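You operate a simulated robot arm through the tools that you are given. There is no shell and no other tool. Be economical: measure what you need, move in short steps, check, and stop when the job is done.

You are at the controls of a simulated robot arm. One attempt, no reset.

## Task
Fetch the bay card from the top of the table by the fence and set it on top of the wipe box in yellow.

It is judged by the outcome, as a careful person would: the job done as asked, and still so three seconds after it is handed in. It fails if anything else is knocked over, pushed out of place, dropped, spilled or broken.

## Robot
A 6-joint arm with a two-finger parallel gripper, fixed in place. Base frame: the origin is at the foot of the arm, x ahead of it, y to its left, z up; the work surface is at about z = 0. Units: m, degrees, N and s.
With the tool pointing down near the work surface it reaches from about 0.18 to 0.46 m from the base axis. Its first joint turns from -70.0 to 70.0 degrees. Payload 1.9 kg.
The TCP is the grasp point between the finger pads, 0.023 m short of the fingertips. In the tool frame z runs along the fingers and y along their closing line. Largest opening 0.094 m; finger width 0.038, thickness 0.01; the body of the gripper, 0.054 by 0.096 m, starts 0.039 m behind the TCP.
Orientation is that of the tool frame in the base frame, as [roll, pitch, yaw] about the fixed x, y, z axes, in that order (R = Rz(yaw) Ry(pitch) Rx(roll)). With the fingers straight down and closing along the base's y, the tool's x points along the base's -x, its y along +y and its z along -z.

## Interface
- The arm moves only by the tool nudge_tool. Its argument "deltas" is a list of rows, each a list of 7 numbers: the shift along the tool's x, y, z in units of 25 mm (1.0 is 25 mm), then the turn, a rotation vector about the tool's x, y, z in units of 8 degrees (1.0 is 8 degrees), then the gripper command, from -1 (shut) to 1 (fully open), values between in proportion. In form: [[dx, dy, dz, rx, ry, rz, jaw], ...]. A call has 1 to 20 rows; each row shifts and turns the commanded pose from where the row before left it, along the tool's axes as they then stand. A call with a number of a shift or a turn outside -1 to 1 is refused whole. Each row takes 0.2 s and may step no farther than 0.05 m and 8.6 degrees from the row before; otherwise, or with a gripper value out of range, the whole call is refused. A pose out of reach is approached as far as the arm can. The call stops where the force on the tool passes 40 N (or 10 N more than at its start, if that is more) or the arm is blocked; 0.2 s more then pass. Each finger travels about 0.108 m/s and halts on what it meets, pressing with about 34 N; the grip force reading is that of the motor and also rises with nothing between the fingers. The clock runs only during rows and for 0.2 s after the last one: add rows that do not move to give the fingers time. The reply holds the time, the measured pose of the TCP, the force on the tool along the base axes, the opening and the grip force, in the units named above and with some noise, and new pictures: "views" is both (left out), scene, wrist or none.
- Cameras (640 x 400 px; columns grow to the right, rows downward): "scene" is fixed at [0.0557, 0.3054, 0.4444]; the picture's right is [-0.80, -0.60, 0.00], its down [-0.23, 0.30, -0.92] and it looks along [0.56, -0.74, -0.38] (base axes); focal length 214 px, centre (320, 200). "wrist" rides on the gripper at [-0.039, 0, -0.044] in the tool frame; the picture's right is [0.00, -1.00, 0.00], its down [0.97, 0.00, -0.24] and it looks along [0.24, 0.00, 0.97] (tool axes); focal length 218 px, centre (320, 200). There is no depth. A picture from a camera that has moved, and an enlarged one, comes with that camera's place and axes in the base frame and with its lens.
- close_up(camera, box): a new picture of the part [left, top, right, bottom] of that camera's present view, enlarged. The clock stands still meanwhile.
- sign_off(): hands the job in; it is judged then, once.

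Go step by step. Nothing tells you positions but the pictures and the camera data: compare them with the known pose of the tool, close in by small moves and look again before you grip or let go. The budget is 90 turns and 150 pictures, counting those below and the enlarged ones. Unless the task says otherwise, let go and move clear before handing in, and close with one line.

The tools are called after "Request:" as a command line: name --pt "numbers of a row" for each row, then --argument value for the rest, lists and objects as JSON in quotes. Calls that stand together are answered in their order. nudge_tool: Moves the arm, as the interface text tells. Its arguments: {"type":"object","properties":{"deltas":{"type":"array"},"views":{"type":"string","enum":["both","scene","wrist","none"]}},"required":["deltas"]} The other tools are called the same way: close_up (camera, box) takes an enlarged picture of a part of a camera's view; sign_off () hands the job in.

At the start:

```text
clock: 0.0
tcp_pos: [0.2735, 0.0516, 0.3649]
orientation: [179.8, 0.0, 180.0]
ft_force: [-0.3, -0.3, 0.0]
finger_gap: 0.094
grasp_force: 0.1
```

scene: 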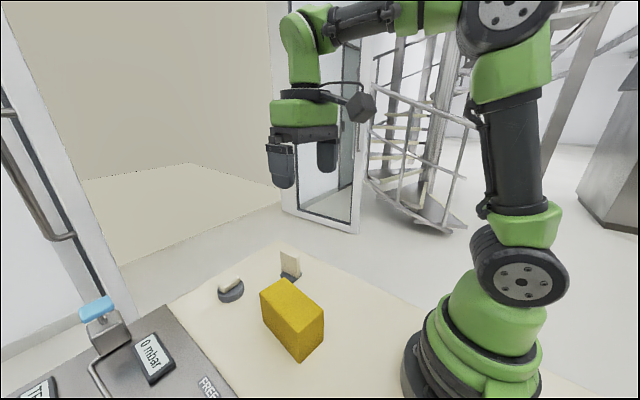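
wrist: 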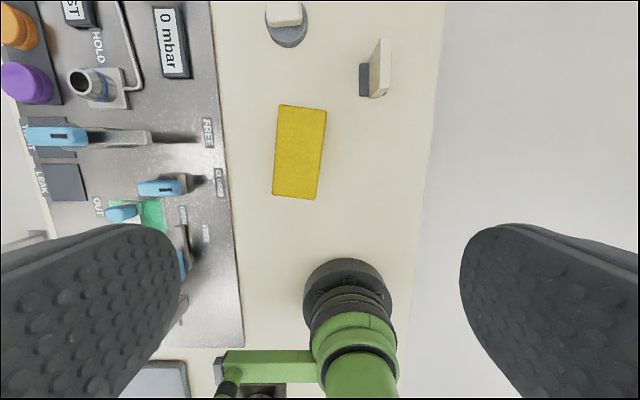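

I see a yellow box, a round puck with a white piece on it, and an upright white plate in a dark holder; I'll enlarge both to tell which one is the card.

Request:
close_up --camera "scene" --box '[200, 230, 340, 370]'

Request:
close_up --camera "wrist" --box '[240, 0, 440, 210]'

Request:
close_up --camera "wrist" --box '[0, 0, 250, 350]'

```text
2.86 times, centred on (270, 300) of scene
camera zoom: at [0.0557, 0.3054, 0.4444], right [-0.8, -0.6, 0.0], down [-0.23, 0.3, -0.92], along [0.56, -0.74, -0.38], focal length 613 px, centre (463, -86)
```

zoom: 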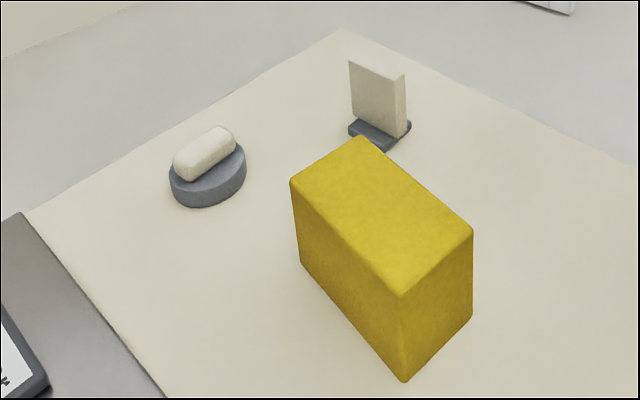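

```text
1.90 times, centred on (340, 105) of wrist
camera zoom: at [0.3127, 0.054, 0.4095], right [0.0, -1.0, 0.0], down [-0.97, 0.0, 0.24], along [-0.24, 0.0, -0.97], focal length 416 px, centre (282, 381)
```

zoom: 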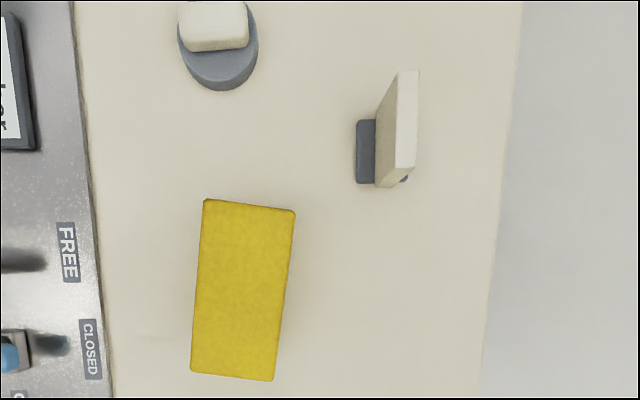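

```text
1.14 times, centred on (125, 175) of wrist
camera zoom: at [0.3127, 0.054, 0.4095], right [0.0, -1.0, 0.0], down [-0.97, 0.0, 0.24], along [-0.24, 0.0, -0.97], focal length 249 px, centre (543, 229)
```

zoom: 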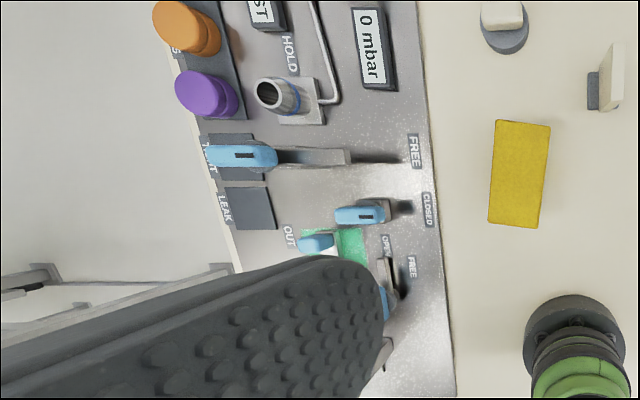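

The bay card is the upright plate on a foot, at about (0.423, -0.036), about 0.07 tall and 13 mm thick along y. The top of the yellow box is at about (0.300, 0.086, 0.085). Next I move above the card.

Request:
nudge_tool --pt "-0.75 -0.4375 0.925 0 0 0 0.5" --pt "-0.75 -0.4375 0.925 0 0 0 0.5" --pt "-0.75 -0.4375 0.925 0 0 0 0.5" --pt "-0.75 -0.4375 0.925 0 0 0 0.5" --pt "-0.75 -0.4375 0.925 0 0 0 0.5" --pt "-0.75 -0.4375 0.925 0 0 0 0.5" --pt "-0.75 -0.4375 0.925 0 0 0 0.5" --pt "-0.75 -0.4375 0.925 0 0 0 0.5" --pt "0 0 0 0 0 0 0.5"

```text
clock: 2.0
tcp_pos: [0.4244, -0.0333, 0.1793]
orientation: [180.0, 0.1, 179.8]
ft_force: [0.1, 1.2, -0.5]
finger_gap: 0.0705
grasp_force: 0.1
camera wrist: at [0.4634, -0.0334, 0.2242], right [0.0, -1.0, 0.0], down [-0.97, 0.0, 0.24], along [-0.24, 0.0, -0.97], focal length 218 px, centre (320, 200)
```

scene: 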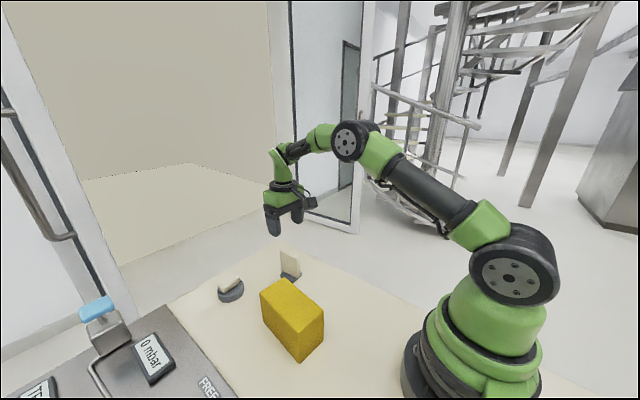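
wrist: 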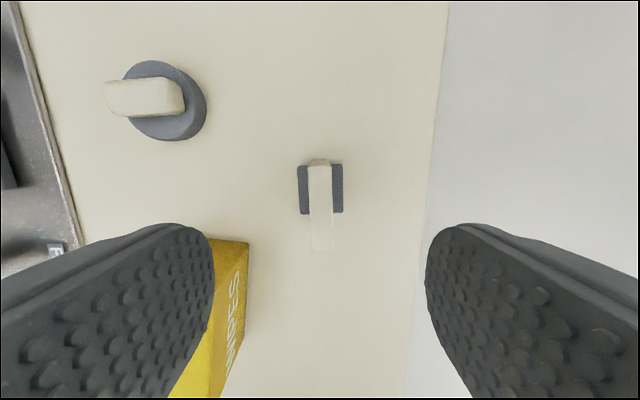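

Request:
close_up --camera "wrist" --box '[260, 140, 380, 270]'

Request:
close_up --camera "scene" --box '[240, 180, 340, 300]'

```text
3.08 times, centred on (320, 205) of wrist
camera zoom: at [0.4634, -0.0334, 0.2242], right [0.0, -1.0, 0.0], down [-0.97, 0.0, 0.24], along [-0.24, 0.0, -0.97], focal length 672 px, centre (320, 185)
```

zoom: 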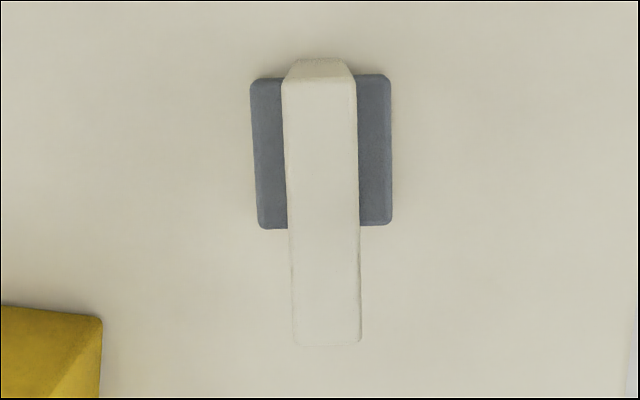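

```text
3.33 times, centred on (290, 240) of scene
camera zoom: at [0.0557, 0.3054, 0.4444], right [-0.8, -0.6, 0.0], down [-0.23, 0.3, -0.92], along [0.56, -0.74, -0.38], focal length 715 px, centre (420, 67)
```

zoom: 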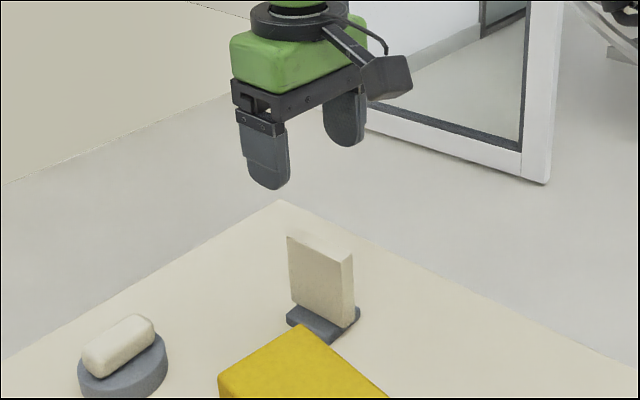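

The card lines up with the jaws: plate centre at about (0.418, -0.034), turned by under 2°. I'll descend around it with the jaws open.

Request:
nudge_tool --pt "0.22 -0.04 0.7 0 0 -0.2 0.5" --pt "0 0 0.8 0 0 0 0.5" --pt "0 0 0.8 0 0 0 0.5" --pt "0 0 0.8 0 0 0 0.5" --pt "0 0 0.7 0 0 0 0.5" --pt "0 0 0.7 0 0 0 0.5" --pt "0 0 0.5 0 0 0 0.5" --pt "0 0 0 0 0 0 0.5"

Request:
close_up --camera "scene" --box '[240, 200, 340, 300]'

```text
clock: 3.8
tcp_pos: [0.4185, -0.0349, 0.0545]
orientation: [179.9, 0.0, -178.4]
ft_force: [0.1, 0.1, -0.3]
finger_gap: 0.0703
grasp_force: 0.0
camera wrist: at [0.4575, -0.0331, 0.0995], right [0.03, -1.0, 0.0], down [-0.97, -0.03, 0.24], along [-0.24, -0.01, -0.97], focal length 218 px, centre (320, 200)
```

scene: 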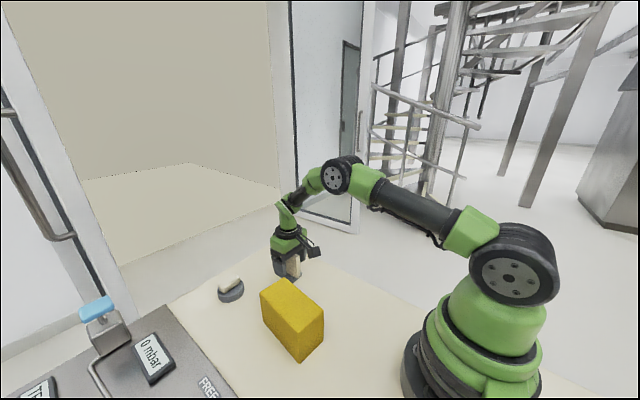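
wrist: 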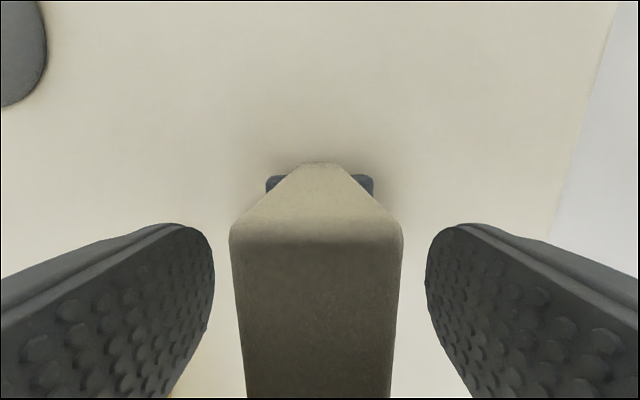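

```text
4.00 times, centred on (290, 250) of scene
camera zoom: at [0.0557, 0.3054, 0.4444], right [-0.8, -0.6, 0.0], down [-0.23, 0.3, -0.92], along [0.56, -0.74, -0.38], focal length 858 px, centre (440, 0)
```

zoom: 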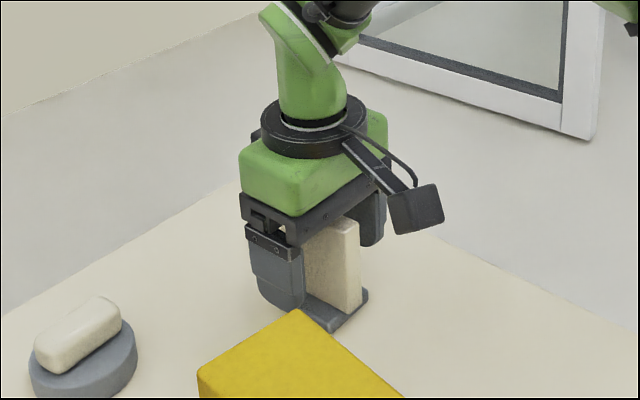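

The plate sits centred between the fingers and clear of the palm. I'll close the gripper and then lift a little.

Request:
nudge_tool --pt "0 0 0 0 0 0 0" --pt "0 0 0 0 0 0 -0.5" --pt "0 0 0 0 0 0 -1" --pt "0 0 0 0 0 0 -1" --pt "0 0 0 0 0 0 -1" --pt "0 0 -0.4 0 0 0 -1" --pt "0 0 -0.6 0 0 0 -1" --pt "0 0 0 0 0 0 -1"

Request:
close_up --camera "scene" --box '[240, 200, 340, 300]'

```text
clock: 5.6
tcp_pos: [0.4178, -0.036, 0.0793]
orientation: [179.9, 0.0, -178.6]
ft_force: [-0.1, -0.2, -0.9]
finger_gap: 0.0158
grasp_force: 33.6
camera wrist: at [0.4572, -0.0336, 0.1244], right [0.03, -1.0, 0.0], down [-0.97, -0.03, 0.24], along [-0.24, -0.01, -0.97], focal length 218 px, centre (320, 200)
```

scene: 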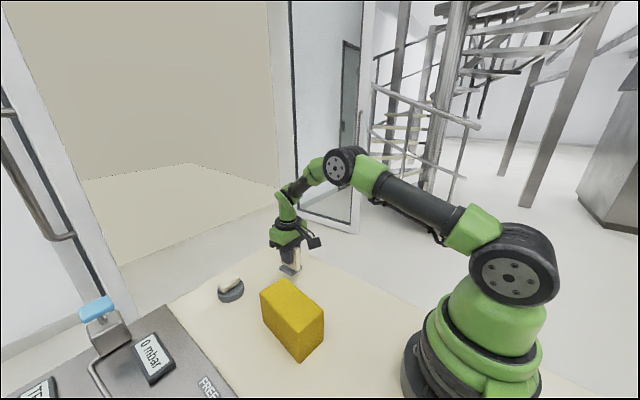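
wrist: 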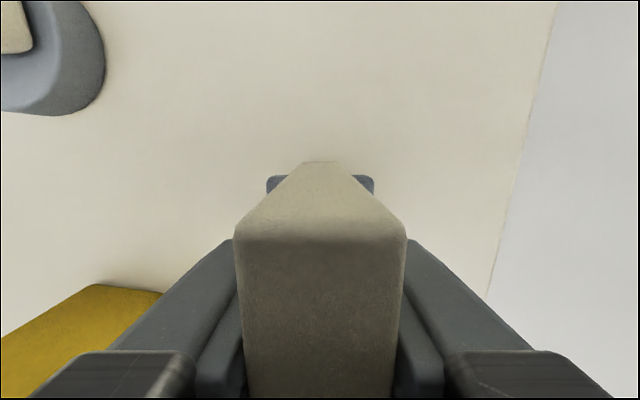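

```text
4.00 times, centred on (290, 250) of scene
camera zoom: at [0.0557, 0.3054, 0.4444], right [-0.8, -0.6, 0.0], down [-0.23, 0.3, -0.92], along [0.56, -0.74, -0.38], focal length 858 px, centre (440, 0)
```

zoom: 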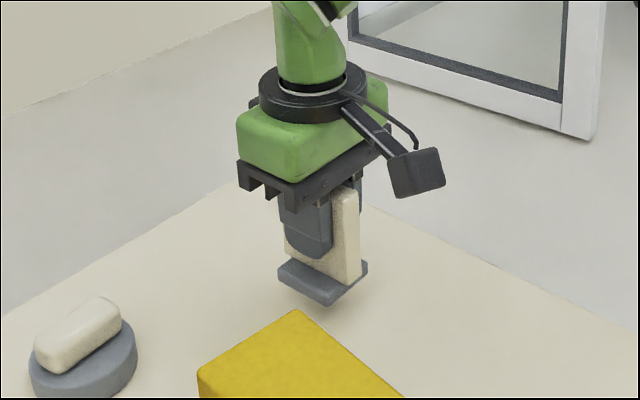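

The card is held and lifted clear with its foot. I'll raise it to travel height, then move over the box and line up with it.

Request:
nudge_tool --pt "0 0 -0.9 0 0 0 -1" --pt "0 0 -1 0 0 0 -1" --pt "0 0 -1 0 0 0 -1" --pt "0 0 -1 0 0 0 -1" --pt "0.6 0.65 0 0 0 0 -1" --pt "0.7 0.76 0 0 0 0 -1" --pt "0.7 0.76 0 0 0 0 -1" --pt "0.7 0.76 0 0 0 0 -1" --pt "0.7 0.76 0 0 0 0 -1" --pt "0.7 0.76 0 0 0 0 -1" --pt "0.5 0.55 0 0 0 0 -1" --pt "0 0 0 0 0 0.5 -1" --pt "0 0 0 0 0 0.5 -1" --pt "0 0 0 0 0 0 -1"

Request:
close_up --camera "scene" --box '[220, 200, 380, 370]'

```text
clock: 8.6
tcp_pos: [0.2986, 0.0868, 0.1779]
orientation: [179.9, 0.0, 173.5]
ft_force: [0.3, 0.5, -0.9]
finger_gap: 0.0157
grasp_force: 34.1
camera wrist: at [0.3391, 0.0836, 0.2223], right [-0.11, -0.99, 0.0], down [-0.96, 0.11, 0.24], along [-0.24, 0.03, -0.97], focal length 218 px, centre (320, 200)
```

scene: 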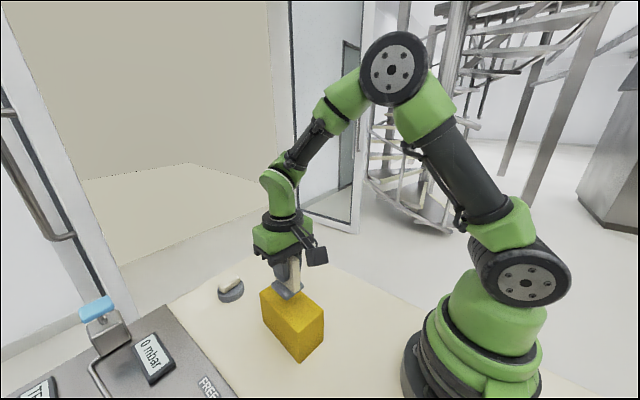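
wrist: 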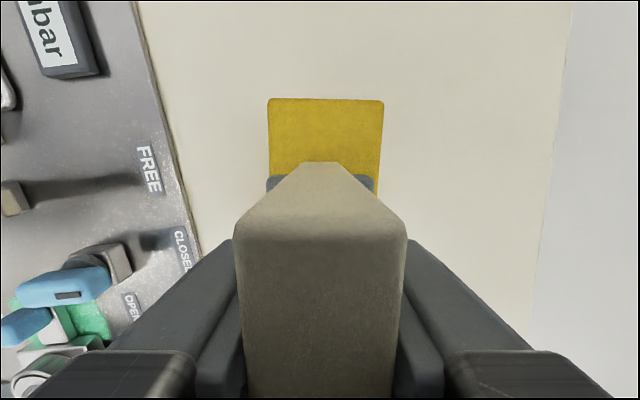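

```text
2.35 times, centred on (300, 285) of scene
camera zoom: at [0.0557, 0.3054, 0.4444], right [-0.8, -0.6, 0.0], down [-0.23, 0.3, -0.92], along [0.56, -0.74, -0.38], focal length 505 px, centre (367, 0)
```

zoom: 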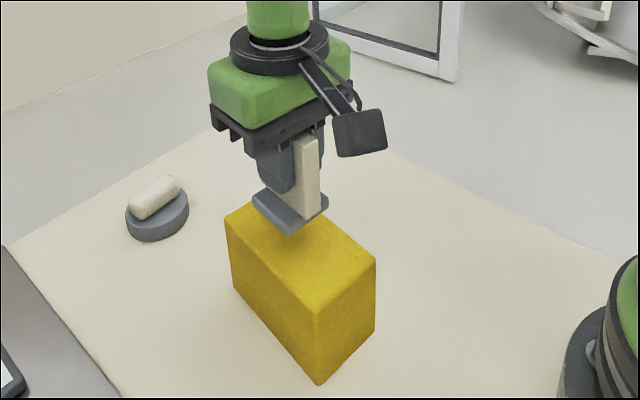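

The card is centred over the box to within about 3 mm. I'll shift slightly and lower to just above the top.

Request:
nudge_tool --pt "0 -0.1 0.4 0 0 0 -1" --pt "0 0 0.4 0 0 0 -1" --pt "0 0 0.3 0 0 0 -1" --pt "0 0 0 0 0 0 -1" --views "none"

Request:
close_up --camera "scene" --box '[240, 230, 340, 330]'

Request:
close_up --camera "wrist" --box '[220, 60, 420, 260]'

```text
clock: 9.6
tcp_pos: [0.2997, 0.0839, 0.1493]
orientation: [180.0, 0.0, 173.5]
ft_force: [0.3, -0.5, -1.3]
finger_gap: 0.0155
grasp_force: 33.8
```

```text
4.00 times, centred on (290, 280) of scene
camera zoom: at [0.0557, 0.3054, 0.4444], right [-0.8, -0.6, 0.0], down [-0.23, 0.3, -0.92], along [0.56, -0.74, -0.38], focal length 858 px, centre (440, -120)
```

zoom: 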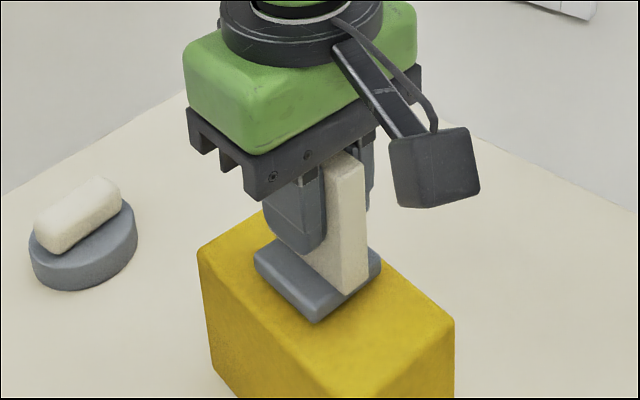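

```text
2.00 times, centred on (320, 160) of wrist
camera zoom: at [0.3385, 0.0809, 0.1944], right [-0.11, -0.99, 0.0], down [-0.96, 0.11, 0.24], along [-0.24, 0.03, -0.97], focal length 436 px, centre (320, 280)
```

zoom: 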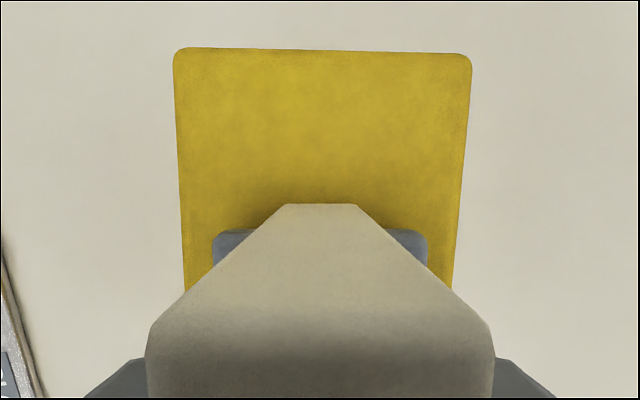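

It is centred with a gap of roughly 1 cm. I'll lower in fine steps and watch the force.

Request:
nudge_tool --pt "0 0 0.12 0 0 0 -1" --pt "0 0 0.1 0 0 0 -1" --pt "0 0 0 0 0 0 -1" --views "none"

Request:
close_up --camera "scene" --box '[260, 260, 320, 320]'

```text
clock: 10.4
tcp_pos: [0.2991, 0.0834, 0.1452]
orientation: [179.9, 0.1, 173.5]
ft_force: [-3.4, -0.9, 13.8]
finger_gap: 0.0156
grasp_force: 33.8
```

```text
6.67 times, centred on (290, 290) of scene
camera zoom: at [0.0556, 0.3054, 0.4444], right [-0.8, -0.6, 0.0], down [-0.23, 0.3, -0.92], along [0.56, -0.74, -0.38], focal length 1430 px, centre (520, -400)
```

zoom: 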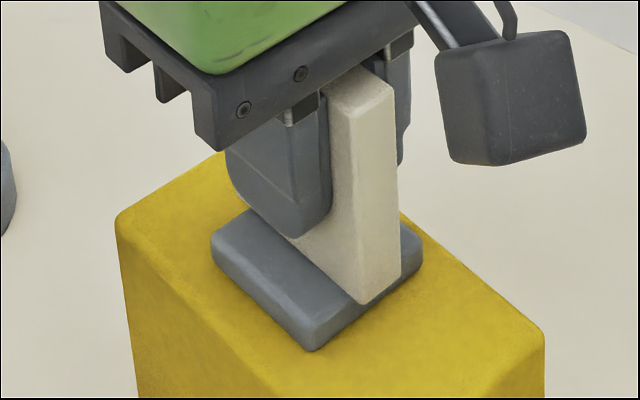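

The foot is resting on the box, with about 14 N of contact. I'll ease off slightly and open the jaws gradually.

Request:
nudge_tool --pt "0 0 -0.04 0 0 0 -1" --pt "0 0 0 0 0 0 -1" --views "none"

```text
clock: 11.0
tcp_pos: [0.2994, 0.083, 0.1457]
orientation: [179.9, 0.0, 173.5]
ft_force: [-0.4, 0.0, -0.9]
finger_gap: 0.0157
grasp_force: 33.9
```

Request:
nudge_tool --pt "0 0 0.02 0 0 0 -1" --pt "0 0 0 0 0 0 -0.6" --pt "0 0 0 0 0 0 -0.4" --pt "0 0 0 0 0 0 -0.2" --pt "0 0 0 0 0 0 0.1" --pt "0 0 0 0 0 0 0.1"

Request:
close_up --camera "scene" --box '[240, 230, 340, 330]'

```text
clock: 12.4
tcp_pos: [0.2991, 0.0831, 0.1459]
orientation: [179.8, 0.0, 173.6]
ft_force: [0.3, -0.3, 0.3]
finger_gap: 0.0515
grasp_force: 0.1
camera wrist: at [0.3388, 0.0809, 0.1899], right [-0.11, -0.99, 0.0], down [-0.96, 0.11, 0.24], along [-0.24, 0.03, -0.97], focal length 218 px, centre (320, 200)
```

scene: 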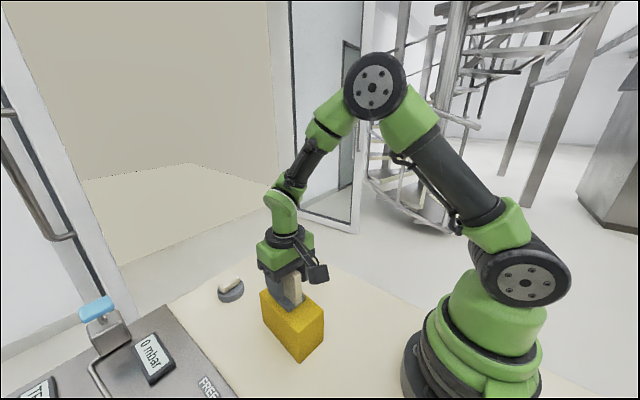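
wrist: 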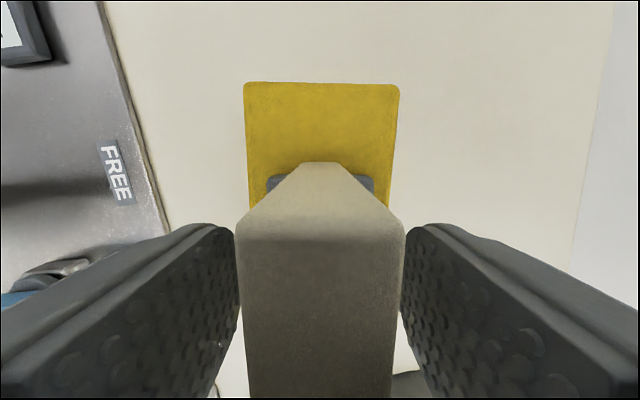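

```text
4.00 times, centred on (290, 280) of scene
camera zoom: at [0.0557, 0.3054, 0.4444], right [-0.8, -0.6, 0.0], down [-0.23, 0.3, -0.92], along [0.56, -0.74, -0.38], focal length 858 px, centre (440, -120)
```

zoom: 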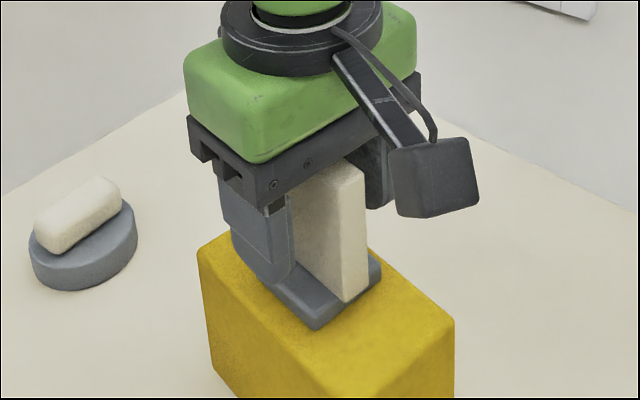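

The card is released and stands steady on the box. I'll withdraw straight up and check again.

Request:
nudge_tool --pt "0 0 -0.3 0 0 0 0.1" --pt "0 0 -0.6 0 0 0 0.1" --pt "0 0 -0.8 0 0 0 0.1" --pt "0 0 -0.8 0 0 0 0.1" --pt "0 0 -0.8 0 0 0 0.1" --pt "0 0 -0.8 0 0 0 0.1" --pt "0 0 -0.8 0 0 0 0.1" --pt "0 0 0 0 0 0 0.1" --pt "0 0 0 0 0 0 0.1" --pt "0 0 0 0 0 0 0.1"

Request:
close_up --camera "scene" --box '[240, 230, 340, 330]'

```text
clock: 14.6
tcp_pos: [0.2988, 0.0843, 0.2672]
orientation: [179.9, 0.1, 173.5]
ft_force: [-0.3, -0.4, 0.0]
finger_gap: 0.0517
grasp_force: 0.1
camera wrist: at [0.3383, 0.0809, 0.3121], right [-0.11, -0.99, 0.0], down [-0.96, 0.11, 0.24], along [-0.24, 0.03, -0.97], focal length 218 px, centre (320, 200)
```

scene: 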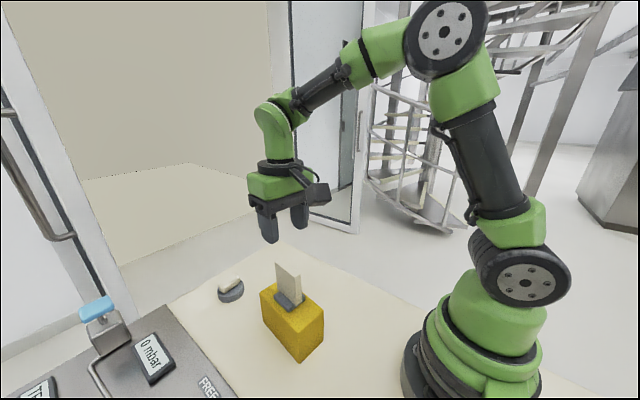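
wrist: 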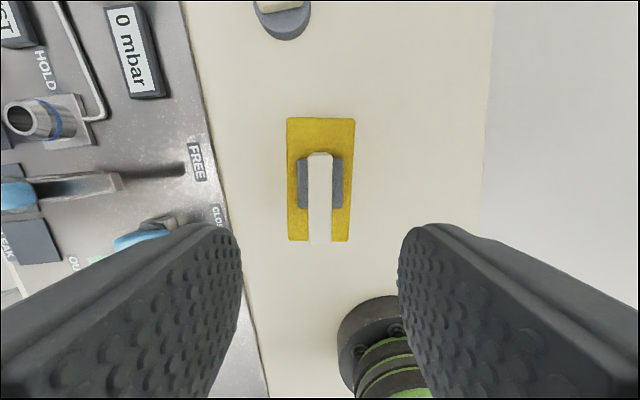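

```text
4.00 times, centred on (290, 280) of scene
camera zoom: at [0.0557, 0.3054, 0.4444], right [-0.8, -0.6, 0.0], down [-0.23, 0.3, -0.92], along [0.56, -0.74, -0.38], focal length 858 px, centre (440, -120)
```

zoom: 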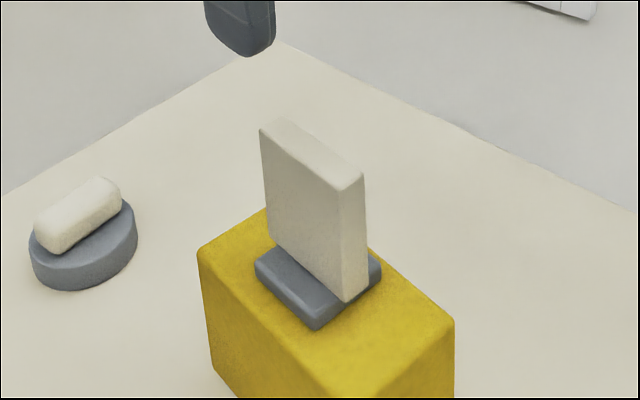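

The card stands upright and centred on the yellow box, nothing else has moved, and the arm is clear, so I'm handing in.

Request:
sign_off

```text
The job is handed in.
```

The bay card is standing upright and centred on top of the yellow wipe box, the gripper is clear, and nothing else was disturbed.
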